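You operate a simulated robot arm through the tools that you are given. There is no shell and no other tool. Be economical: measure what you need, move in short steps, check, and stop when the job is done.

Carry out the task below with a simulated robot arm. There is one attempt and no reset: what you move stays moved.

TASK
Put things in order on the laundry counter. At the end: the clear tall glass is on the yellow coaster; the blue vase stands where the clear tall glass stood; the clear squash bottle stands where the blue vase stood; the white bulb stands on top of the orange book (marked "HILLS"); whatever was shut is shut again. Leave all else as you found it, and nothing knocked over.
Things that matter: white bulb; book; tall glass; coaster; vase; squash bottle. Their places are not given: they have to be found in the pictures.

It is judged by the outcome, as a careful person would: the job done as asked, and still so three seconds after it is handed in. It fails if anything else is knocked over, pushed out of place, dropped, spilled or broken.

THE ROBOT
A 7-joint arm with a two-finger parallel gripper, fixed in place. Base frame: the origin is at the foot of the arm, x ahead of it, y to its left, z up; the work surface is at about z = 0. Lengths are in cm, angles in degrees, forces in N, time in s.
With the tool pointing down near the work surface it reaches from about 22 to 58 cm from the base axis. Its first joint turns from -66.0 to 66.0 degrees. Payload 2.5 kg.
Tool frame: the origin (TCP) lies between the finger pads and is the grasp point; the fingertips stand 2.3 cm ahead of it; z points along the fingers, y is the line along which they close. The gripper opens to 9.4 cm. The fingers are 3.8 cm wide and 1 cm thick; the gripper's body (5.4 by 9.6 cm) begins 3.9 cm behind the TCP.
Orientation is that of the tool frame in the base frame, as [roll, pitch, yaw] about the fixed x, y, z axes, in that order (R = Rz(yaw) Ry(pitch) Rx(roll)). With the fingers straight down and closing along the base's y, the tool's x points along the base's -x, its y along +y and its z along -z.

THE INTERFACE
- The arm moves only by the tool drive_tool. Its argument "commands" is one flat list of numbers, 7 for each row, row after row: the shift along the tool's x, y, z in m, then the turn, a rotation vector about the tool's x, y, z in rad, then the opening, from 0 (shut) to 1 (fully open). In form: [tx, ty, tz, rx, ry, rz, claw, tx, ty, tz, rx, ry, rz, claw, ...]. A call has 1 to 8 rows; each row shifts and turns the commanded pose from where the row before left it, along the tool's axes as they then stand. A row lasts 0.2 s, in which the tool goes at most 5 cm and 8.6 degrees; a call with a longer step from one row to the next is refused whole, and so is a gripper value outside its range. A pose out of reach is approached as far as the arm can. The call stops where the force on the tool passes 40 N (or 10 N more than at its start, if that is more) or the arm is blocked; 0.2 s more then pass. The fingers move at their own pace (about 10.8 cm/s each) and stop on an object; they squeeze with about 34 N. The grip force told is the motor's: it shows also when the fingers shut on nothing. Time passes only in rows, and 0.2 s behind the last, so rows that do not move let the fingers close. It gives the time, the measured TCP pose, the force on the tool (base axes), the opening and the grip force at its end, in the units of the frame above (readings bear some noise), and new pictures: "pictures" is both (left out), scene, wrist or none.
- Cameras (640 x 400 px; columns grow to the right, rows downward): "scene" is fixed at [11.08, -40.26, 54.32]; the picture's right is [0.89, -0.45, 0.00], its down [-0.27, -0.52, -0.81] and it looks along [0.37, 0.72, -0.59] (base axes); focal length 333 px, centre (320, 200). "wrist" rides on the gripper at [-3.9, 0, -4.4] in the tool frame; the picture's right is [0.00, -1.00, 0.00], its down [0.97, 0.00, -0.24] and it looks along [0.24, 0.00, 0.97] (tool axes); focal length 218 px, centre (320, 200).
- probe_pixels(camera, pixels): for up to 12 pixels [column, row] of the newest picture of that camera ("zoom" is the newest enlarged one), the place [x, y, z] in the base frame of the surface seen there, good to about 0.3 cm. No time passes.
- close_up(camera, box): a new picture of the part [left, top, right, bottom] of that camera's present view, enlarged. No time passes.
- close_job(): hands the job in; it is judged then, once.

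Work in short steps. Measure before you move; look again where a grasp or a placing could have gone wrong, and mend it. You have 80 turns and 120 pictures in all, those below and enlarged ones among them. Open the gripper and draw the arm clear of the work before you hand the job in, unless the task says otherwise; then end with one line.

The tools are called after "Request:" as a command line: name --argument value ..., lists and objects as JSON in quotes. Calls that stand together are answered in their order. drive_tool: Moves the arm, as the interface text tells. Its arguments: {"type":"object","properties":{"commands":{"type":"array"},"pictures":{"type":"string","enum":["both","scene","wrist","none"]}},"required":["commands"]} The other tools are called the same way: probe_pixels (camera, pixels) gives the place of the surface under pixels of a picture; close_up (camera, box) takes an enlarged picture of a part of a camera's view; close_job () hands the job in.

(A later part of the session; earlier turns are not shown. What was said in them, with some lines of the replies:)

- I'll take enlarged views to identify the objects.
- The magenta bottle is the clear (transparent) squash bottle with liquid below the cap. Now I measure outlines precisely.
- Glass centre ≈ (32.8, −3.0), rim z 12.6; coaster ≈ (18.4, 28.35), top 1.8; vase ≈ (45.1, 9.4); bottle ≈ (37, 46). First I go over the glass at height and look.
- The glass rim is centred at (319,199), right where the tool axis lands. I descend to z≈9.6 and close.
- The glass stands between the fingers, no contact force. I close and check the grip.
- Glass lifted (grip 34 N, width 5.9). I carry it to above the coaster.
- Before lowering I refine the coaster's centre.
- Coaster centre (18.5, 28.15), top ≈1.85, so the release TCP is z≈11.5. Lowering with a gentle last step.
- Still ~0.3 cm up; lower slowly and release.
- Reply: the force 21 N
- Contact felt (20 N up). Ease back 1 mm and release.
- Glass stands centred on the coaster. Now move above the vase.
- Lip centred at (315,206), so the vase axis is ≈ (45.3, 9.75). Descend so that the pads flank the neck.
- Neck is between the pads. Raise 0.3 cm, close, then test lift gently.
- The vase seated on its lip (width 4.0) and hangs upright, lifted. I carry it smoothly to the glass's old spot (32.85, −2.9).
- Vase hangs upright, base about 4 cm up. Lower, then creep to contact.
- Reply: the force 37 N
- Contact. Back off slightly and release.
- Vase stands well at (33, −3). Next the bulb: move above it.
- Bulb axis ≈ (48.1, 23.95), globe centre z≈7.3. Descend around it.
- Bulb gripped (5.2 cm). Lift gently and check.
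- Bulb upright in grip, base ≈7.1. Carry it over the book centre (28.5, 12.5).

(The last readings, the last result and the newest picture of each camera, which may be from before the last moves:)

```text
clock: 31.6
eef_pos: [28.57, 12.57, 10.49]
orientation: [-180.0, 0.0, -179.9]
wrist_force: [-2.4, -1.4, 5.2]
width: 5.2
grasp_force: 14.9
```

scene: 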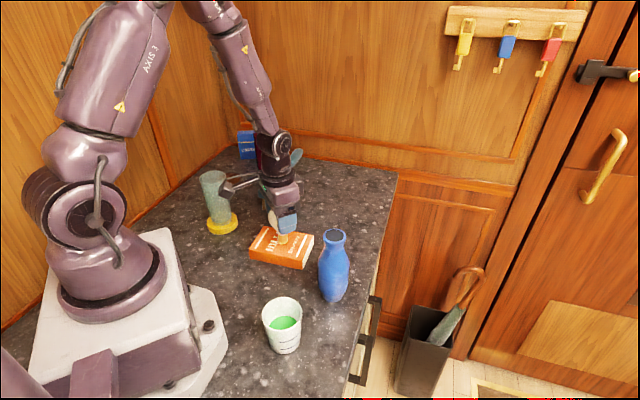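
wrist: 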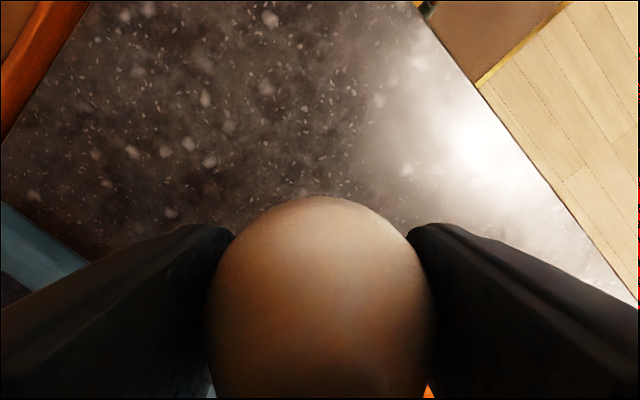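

Contact at ~5 N; release now and rise slowly.

Request:
drive_tool --commands '[0, 0, -0.0003, 0, 0, 0, 0, 0, 0, 0, 0, 0, 0, 0.65, 0, 0, 0, 0, 0, 0, 1, 0, 0, 0, 0, 0, 0, 1]' --pictures "none"

Request:
drive_tool --commands '[0, 0, -0.02, 0, 0, 0, 1, 0, 0, -0.04, 0, 0, 0, 1, 0, 0, -0.04, 0, 0, 0, 1, 0, 0, -0.045, 0, 0, 0, 1]'

Request:
close_up --camera "scene" --box '[240, 170, 340, 280]'

```text
clock: 32.6
eef_pos: [28.49, 12.52, 10.42]
orientation: [-179.9, 0.0, -180.0]
wrist_force: [0.0, 0.1, -0.3]
width: 9.38
grasp_force: 0.1
```

```text
clock: 33.6
eef_pos: [28.55, 12.75, 24.93]
orientation: [180.0, 0.0, -180.0]
wrist_force: [0.6, 0.4, -0.4]
width: 9.42
grasp_force: 0.0
```

scene: 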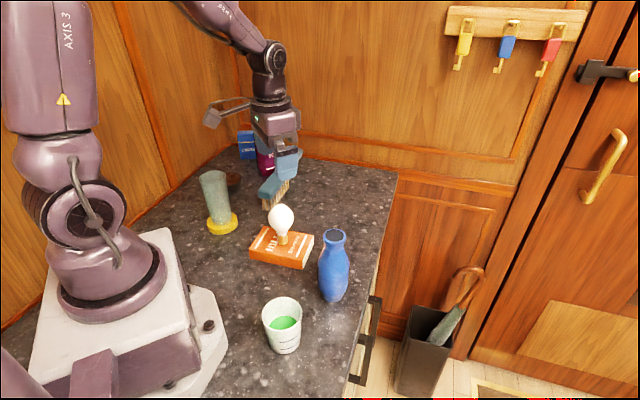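
wrist: 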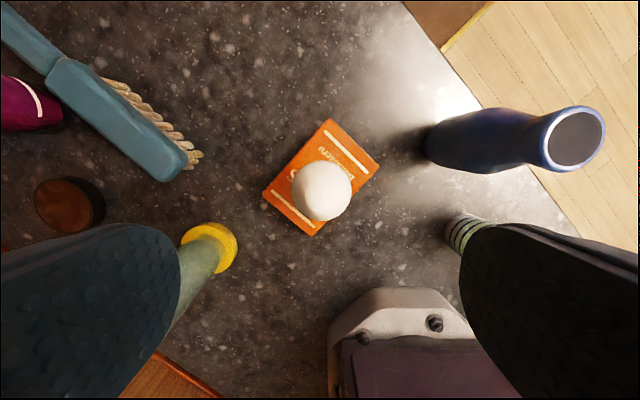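

```text
3.64 times, centred on (290, 225) of scene
```

zoom: 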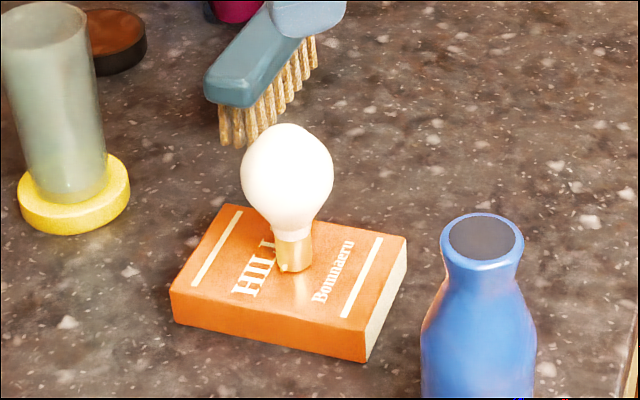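

Bulb stands upright on the book. Now the bottle: first rotate 51° so the fingers close tangentially, and rise a little.

Request:
drive_tool --commands '[0, 0, -0.004, 0, 0, -0.1483, 1, 0, 0, -0.004, 0, 0, -0.1483, 1, 0, 0, -0.004, 0, 0, -0.1483, 1, 0, 0, -0.004, 0, 0, -0.1483, 1, 0, 0, -0.004, 0, 0, -0.1483, 1, 0, 0, 0, 0, 0, -0.1483, 1]' --pictures "none"

Request:
probe_pixels --camera "scene" --pixels '[[245, 145], [240, 135], [250, 135], [264, 168], [300, 152], [275, 185]]'

```text
clock: 35.0
eef_pos: [28.64, 12.78, 26.94]
orientation: [-180.0, 0.0, -128.8]
wrist_force: [0.1, -0.2, 1.3]
width: 9.39
grasp_force: 0.0
```

```text
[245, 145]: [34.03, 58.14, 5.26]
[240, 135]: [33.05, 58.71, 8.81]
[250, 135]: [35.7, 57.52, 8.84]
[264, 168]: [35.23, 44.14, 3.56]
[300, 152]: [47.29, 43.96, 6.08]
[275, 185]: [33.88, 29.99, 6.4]
```

Request:
drive_tool --commands '[-0.0388, 0.0242, 0, 0, 0, 0, 1, -0.0388, 0.0242, 0, 0, 0, 0, 1, -0.0388, 0.0242, 0, 0, 0, 0, 1, -0.0388, 0.0242, 0, 0, 0, 0, 1, -0.0388, 0.0242, 0, 0, 0, 0, 1, -0.0388, 0.0242, 0, 0, 0, 0, 1]'

```text
clock: 36.4
eef_pos: [31.89, 39.81, 26.82]
orientation: [-180.0, 0.1, -129.1]
wrist_force: [-0.4, 0.2, 0.1]
width: 9.39
grasp_force: 0.0
```

scene: 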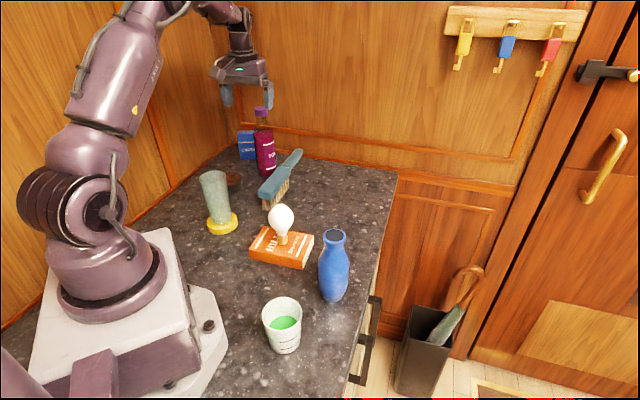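
wrist: 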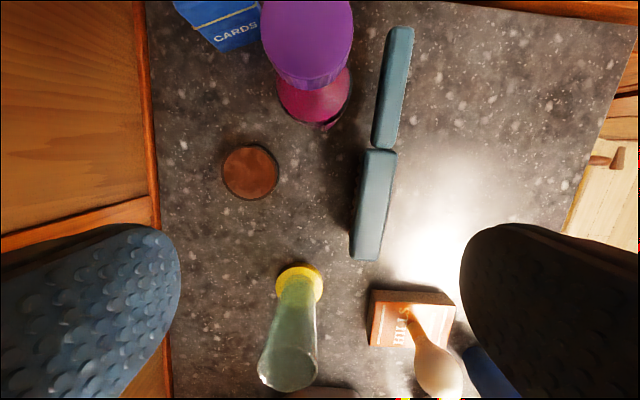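

Request:
probe_pixels --camera "wrist" --pixels '[[306, 30], [306, 45], [270, 30], [345, 30], [306, 5], [306, 58], [280, 45], [335, 45], [310, 85], [306, 70], [306, 115]]'

Request:
close_up --camera "scene" --box '[230, 95, 300, 185]'

```text
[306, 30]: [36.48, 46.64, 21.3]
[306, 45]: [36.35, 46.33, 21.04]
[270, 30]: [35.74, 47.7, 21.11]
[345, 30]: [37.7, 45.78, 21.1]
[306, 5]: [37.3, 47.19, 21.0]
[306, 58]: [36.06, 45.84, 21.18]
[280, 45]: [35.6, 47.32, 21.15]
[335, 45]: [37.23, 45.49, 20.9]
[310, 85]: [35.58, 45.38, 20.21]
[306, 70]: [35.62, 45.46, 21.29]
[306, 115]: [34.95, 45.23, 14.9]
```

```text
4.44 times, centred on (265, 140) of scene
```

zoom: 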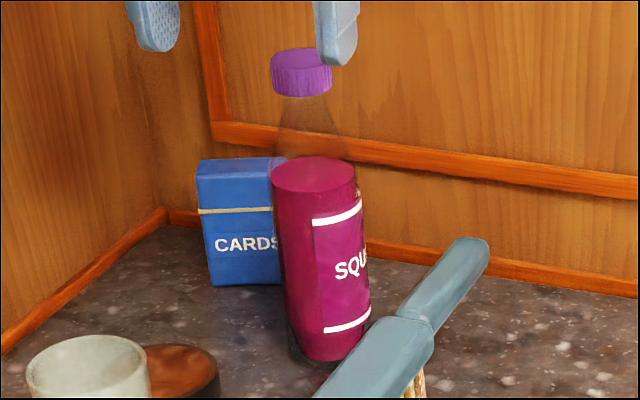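

Cap centre ≈ (36.75, 46.8), top z 21.1. I try reaching above it (z≈25).

Request:
drive_tool --commands '[-0.0283, 0.0021, 0.005, 0, 0, 0, 1, -0.0283, 0.0021, 0.005, 0, 0, 0, 1, -0.0283, 0.0021, 0.005, 0, 0, 0, 1, 0, 0, 0, 0, 0, 0, 1]'

```text
clock: 37.4
eef_pos: [36.4, 46.65, 25.31]
orientation: [-180.0, -0.1, -129.0]
wrist_force: [0.2, 0.4, -0.5]
width: 9.39
grasp_force: 0.0
```

scene: 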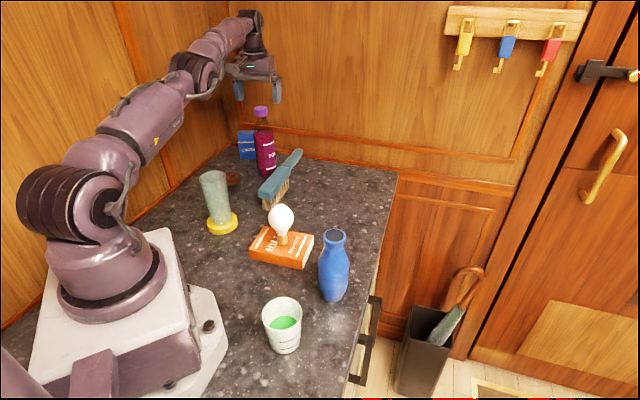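
wrist: 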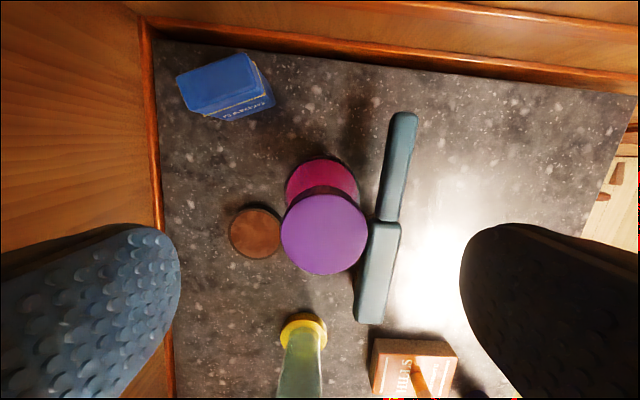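

Reached. Cap centred nearly (324,234); descend to z≈19.5 with small correction.

Request:
drive_tool --commands '[-0.0026, -0.0015, 0.02, 0, 0, 0, 1, 0, 0, 0.02, 0, 0, 0, 1, 0, 0, 0.018, 0, 0, 0, 1, 0, 0, 0, 0, 0, 0, 1]'

Request:
close_up --camera "scene" --box '[210, 60, 310, 185]'

```text
clock: 38.4
eef_pos: [37.23, 46.99, 19.59]
orientation: [180.0, 0.0, -128.9]
wrist_force: [0.6, -0.8, -0.5]
width: 9.43
grasp_force: 0.1
```

scene: 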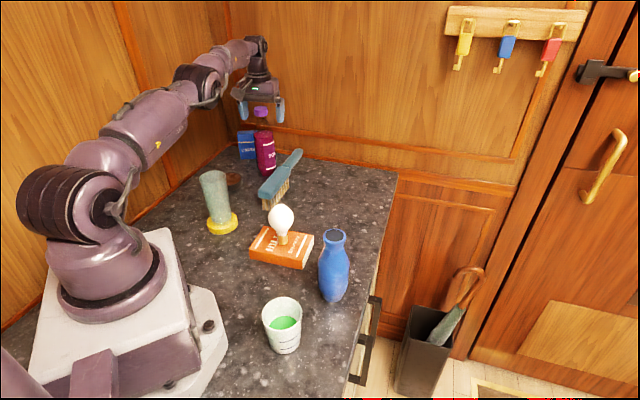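
wrist: 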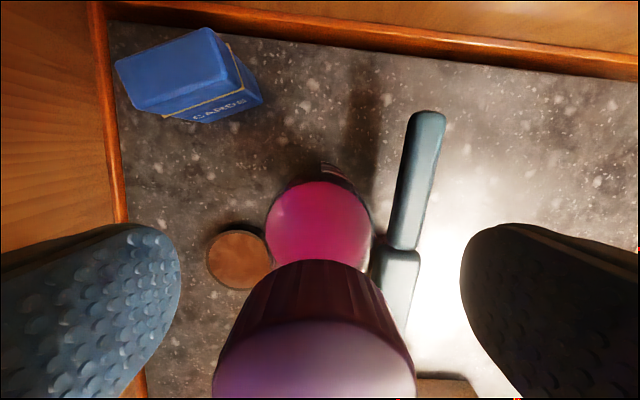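

```text
3.20 times, centred on (260, 122) of scene
```

zoom: 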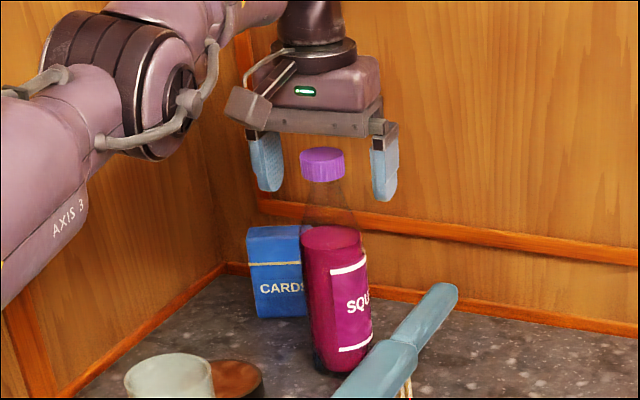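

Request:
drive_tool --commands '[0.002, 0.002, 0, 0, 0, 0, 1, 0, 0, 0, 0, 0, 0, 0, 0, 0, 0, 0, 0, 0, 0, 0, 0, 0, 0, 0, 0, 0, 0, 0, 0, 0, 0, 0, 0]'

Request:
close_up --camera "scene" --box '[210, 60, 310, 185]'

```text
clock: 39.6
eef_pos: [36.79, 46.86, 19.64]
orientation: [180.0, 0.0, -129.1]
wrist_force: [1.6, -0.9, 0.4]
width: 3.67
grasp_force: 33.8
```

scene: 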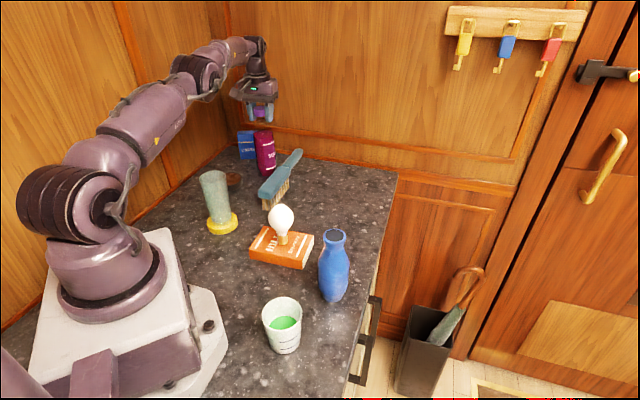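
wrist: 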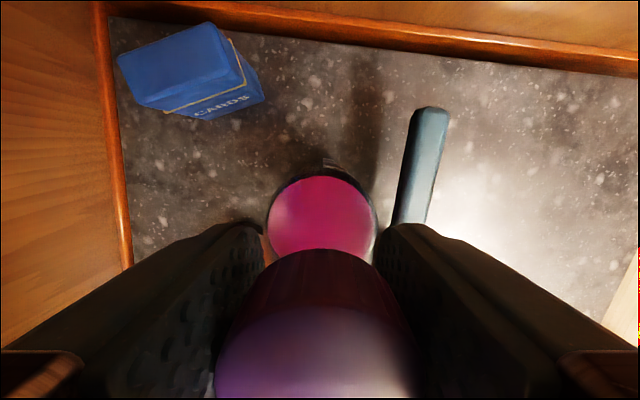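

```text
3.20 times, centred on (260, 122) of scene
```

zoom: 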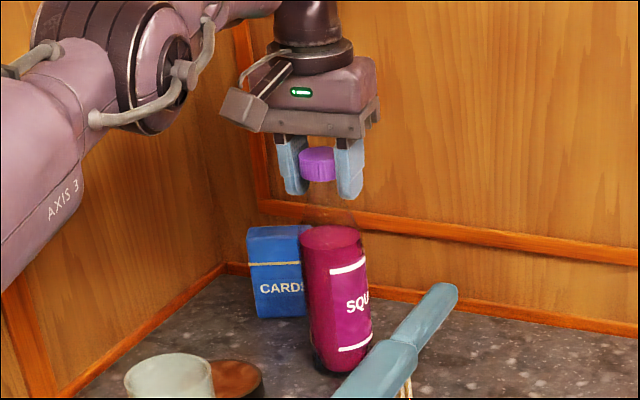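

Cap gripped at 3.67 cm. Small test lift to see that the whole bottle follows.

Request:
drive_tool --commands '[0, 0, -0.005, 0, 0, 0, 0, 0, 0, -0.01, 0, 0, 0, 0, 0, 0, -0.01, 0, 0, 0, 0, 0, 0, 0, 0, 0, 0, 0]' --pictures "scene"

Request:
close_up --camera "scene" --box '[210, 60, 310, 185]'

```text
clock: 40.6
eef_pos: [36.67, 46.98, 22.08]
orientation: [-179.9, 0.0, -129.1]
wrist_force: [0.2, 0.2, -3.2]
width: 3.66
grasp_force: 34.2
```

scene: 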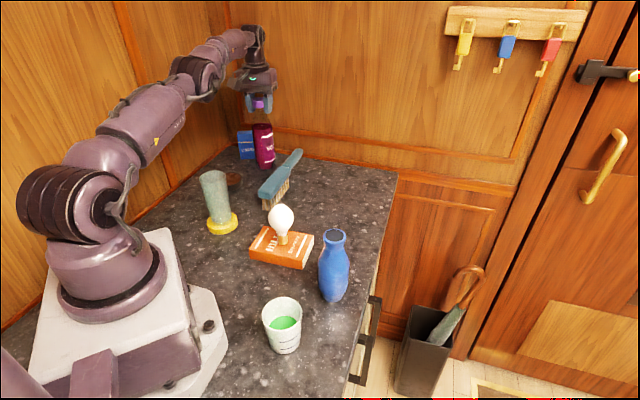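

```text
3.20 times, centred on (260, 122) of scene
```

zoom: 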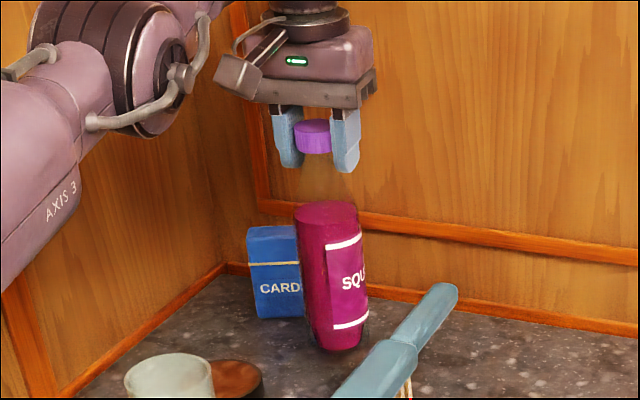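

Whole bottle lifts. Raise while drawing radially inward, staying clear of the brush and brown disc.

Request:
drive_tool --commands '[0.01, 0, -0.015, 0, 0, 0, 0, 0.018, 0, -0.022, 0, 0, 0, 0, 0.022, 0, -0.022, 0, 0, 0, 0, 0.02, 0, -0.018, 0, 0, 0, 0, 0.01, 0, -0.008, 0, 0, 0, 0, 0, 0, 0, 0, 0, 0, 0]' --pictures "scene"

Request:
close_up --camera "scene" --box '[190, 40, 330, 220]'

```text
clock: 42.0
eef_pos: [31.79, 40.68, 30.56]
orientation: [180.0, 0.0, -129.0]
wrist_force: [-0.2, 0.0, -4.5]
width: 3.63
grasp_force: 33.9
```

scene: 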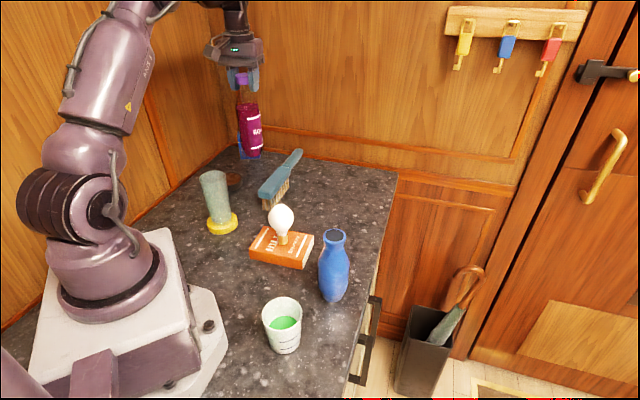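

```text
2.22 times, centred on (260, 130) of scene
```

zoom: 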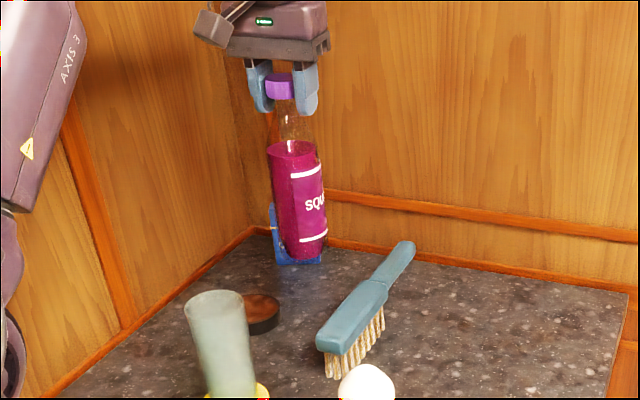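

Bottle hangs with base at z≈11, above everything on the path. Carry it smoothly to the old vase spot.

Request:
drive_tool --commands '[0.0093, -0.0179, 0, 0, 0, 0, 0, 0.0186, -0.0359, 0, 0, 0, 0, 0, 0.0217, -0.0419, 0, 0, 0, 0, 0, 0.0217, -0.0419, 0, 0, 0, 0, 0, 0.0217, -0.0419, 0, 0, 0, 0, 0, 0.0217, -0.0419, 0, 0, 0, 0, 0, 0.0186, -0.0359, 0, 0, 0, 0, 0, 0.0124, -0.0239, 0, 0, 0, 0, 0]'

```text
clock: 43.8
eef_pos: [44.27, 11.63, 30.43]
orientation: [-180.0, 0.1, -128.9]
wrist_force: [0.3, -0.6, -4.1]
width: 3.67
grasp_force: 34.8
```

scene: 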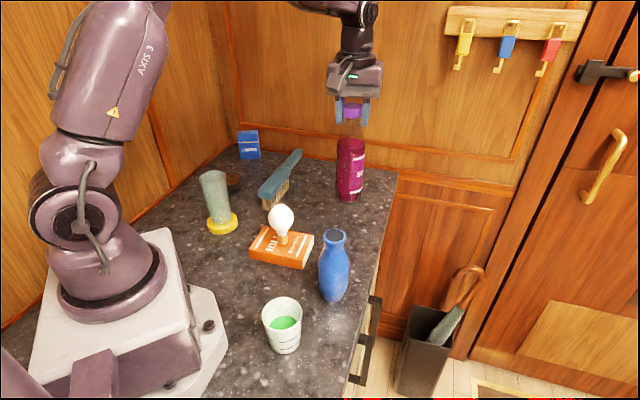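
wrist: 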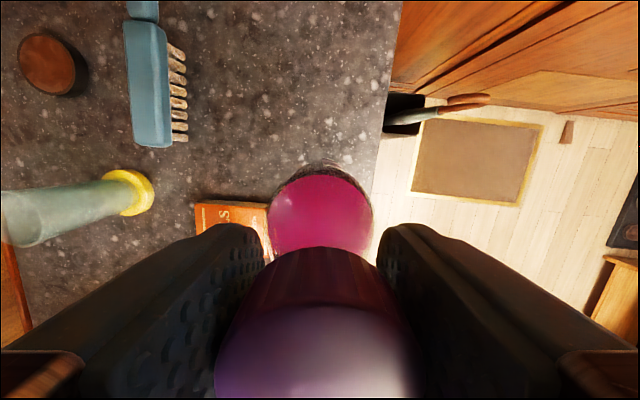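

Shift the last 2 cm and lower to about 0.5 cm above contact (release TCP z ≈ 19.6).

Request:
drive_tool --commands '[0.0041, -0.0097, 0, 0, 0, 0, 0, 0.0041, -0.0096, 0.01, 0, 0, 0, 0, 0, 0, 0.025, 0, 0, 0, 0, 0, 0, 0.03, 0, 0, 0, 0, 0, 0, 0.022, 0, 0, 0, 0, 0, 0, 0.013, 0, 0, 0, 0, 0, 0, 0, 0, 0, 0, 0]' --pictures "scene"

Request:
close_up --camera "scene" --box '[300, 120, 420, 260]'

```text
clock: 45.4
eef_pos: [45.29, 9.71, 20.61]
orientation: [179.9, 0.1, -129.0]
wrist_force: [-0.9, 0.0, -4.2]
width: 3.65
grasp_force: 34.1
```

scene: 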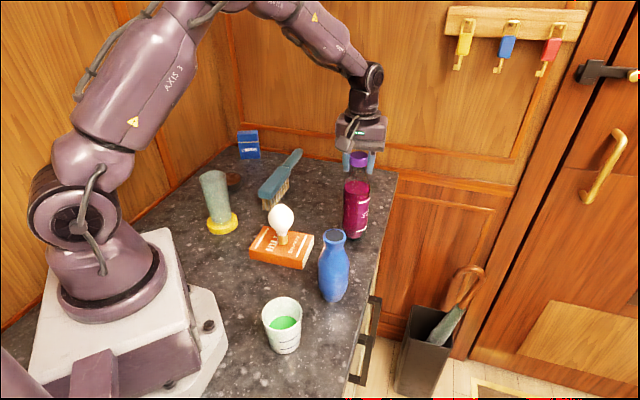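

```text
2.86 times, centred on (360, 190) of scene
```

zoom: 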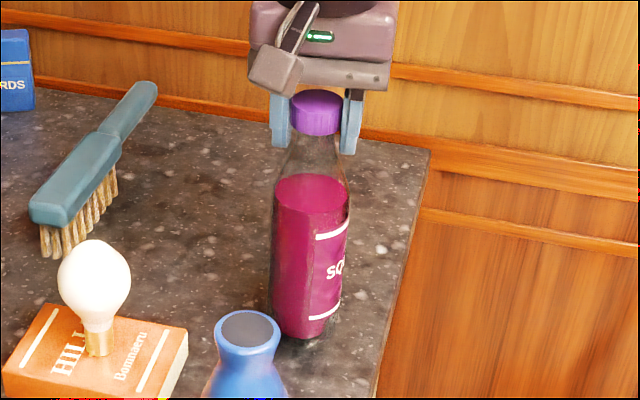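

Bottle is upright. Creep down to contact.

Request:
drive_tool --commands '[0, 0, 0.004, 0, 0, 0, 0, 0, 0, 0.003, 0, 0, 0, 0, 0, 0, 0, 0, 0, 0, 0]' --pictures "none"

Request:
drive_tool --commands '[0, 0, 0.002, 0, 0, 0, 0, 0, 0, 0, 0, 0, 0, 0]' --pictures "none"

```text
clock: 46.2
eef_pos: [45.35, 9.86, 19.78]
orientation: [180.0, 0.0, -128.9]
wrist_force: [-0.5, 0.8, -4.1]
width: 3.64
grasp_force: 34.1
```

```text
clock: 46.8
eef_pos: [45.32, 9.72, 19.64]
orientation: [-179.9, -0.1, -129.1]
wrist_force: [-0.4, 0.3, -3.2]
width: 3.64
grasp_force: 34.0
```

Request:
drive_tool --commands '[0, 0, 0.001, 0, 0, 0, 0, 0, 0, 0, 0, 0, 0, 0]' --pictures "none"

```text
clock: 47.4
eef_pos: [45.46, 9.83, 19.58]
orientation: [-180.0, -0.1, -129.1]
wrist_force: [-3.2, -0.5, 3.6]
width: 3.66
grasp_force: 33.9
```

Contact (weight unloaded). Release and rise.

Request:
drive_tool --commands '[0, 0, 0, 0, 0, 0, 0.5, 0, 0, 0, 0, 0, 0, 1, 0, 0, 0, 0, 0, 0, 1]' --pictures "none"

Request:
drive_tool --commands '[0, 0, -0.02, 0, 0, 0, 1, 0, 0, -0.03, 0, 0, 0, 1, 0, 0, -0.04, 0, 0, 0, 1, 0.03, 0, -0.02, 0, 0, 0, 1, 0.04, 0, 0, 0, 0, 0, 1, 0.04, 0.02, 0, 0, 0, 0, 1, 0.03, 0.03, 0, 0, 0, 0, 1]'

Request:
close_up --camera "scene" --box '[190, 120, 430, 320]'

Request:
probe_pixels --camera "scene" --pixels '[[359, 157], [355, 195], [354, 232], [345, 205], [367, 205], [370, 340]]'

```text
clock: 48.2
eef_pos: [45.43, 9.87, 19.63]
orientation: [-180.0, 0.0, -128.9]
wrist_force: [0.3, -0.3, -1.3]
width: 9.41
grasp_force: 0.1
```

```text
clock: 49.8
eef_pos: [32.52, 2.05, 30.56]
orientation: [179.9, 0.1, -129.0]
wrist_force: [0.5, -0.3, 0.1]
width: 9.4
grasp_force: 0.1
```

scene: 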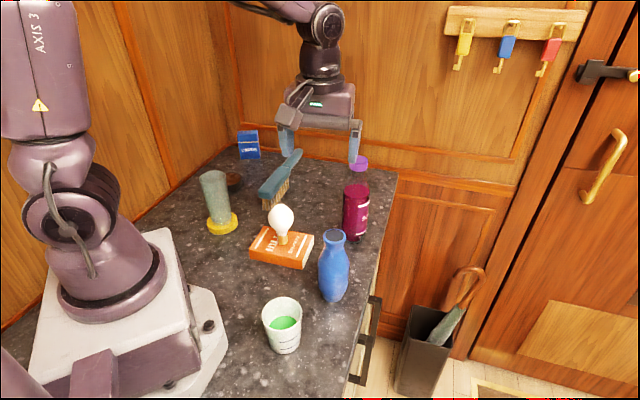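
wrist: 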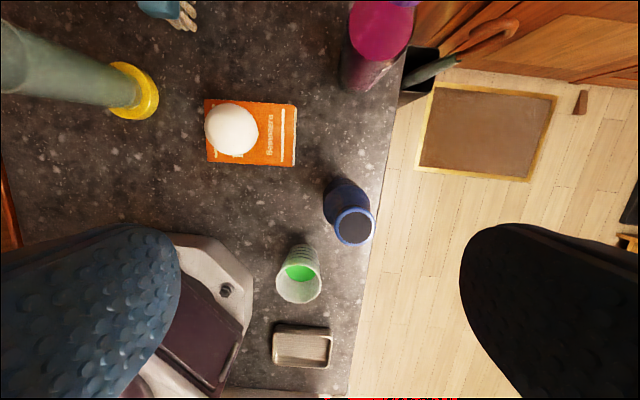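

```text
2.00 times, centred on (310, 220) of scene
```

zoom: 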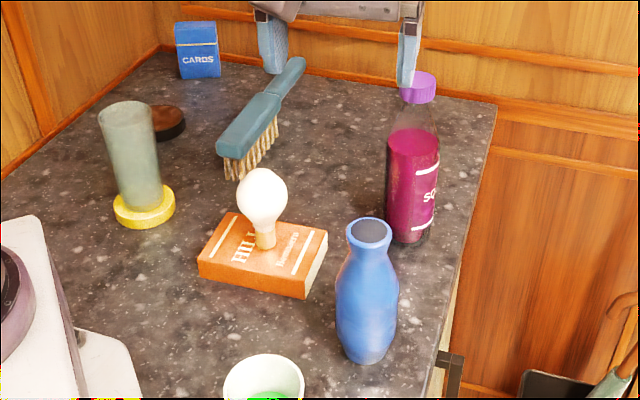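

```text
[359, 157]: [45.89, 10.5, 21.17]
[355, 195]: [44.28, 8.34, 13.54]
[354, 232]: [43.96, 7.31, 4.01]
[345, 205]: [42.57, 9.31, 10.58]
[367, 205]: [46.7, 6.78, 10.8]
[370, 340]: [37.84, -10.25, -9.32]
```

Everything is in place and upright: the glass is on the coaster, the vase and bottle are on their spots, and the bulb is on the book. The gripper is open and clear, and nothing shut was opened. Handing in.

Request:
close_job

```text
The job is handed in.
```

The job is done and handed in: the glass is on the yellow coaster, the vase is where the glass stood, the squash bottle is where the vase stood, and the bulb is upright on the "HILLS" book. Nothing was opened, and I saw nothing else moved or knocked over.
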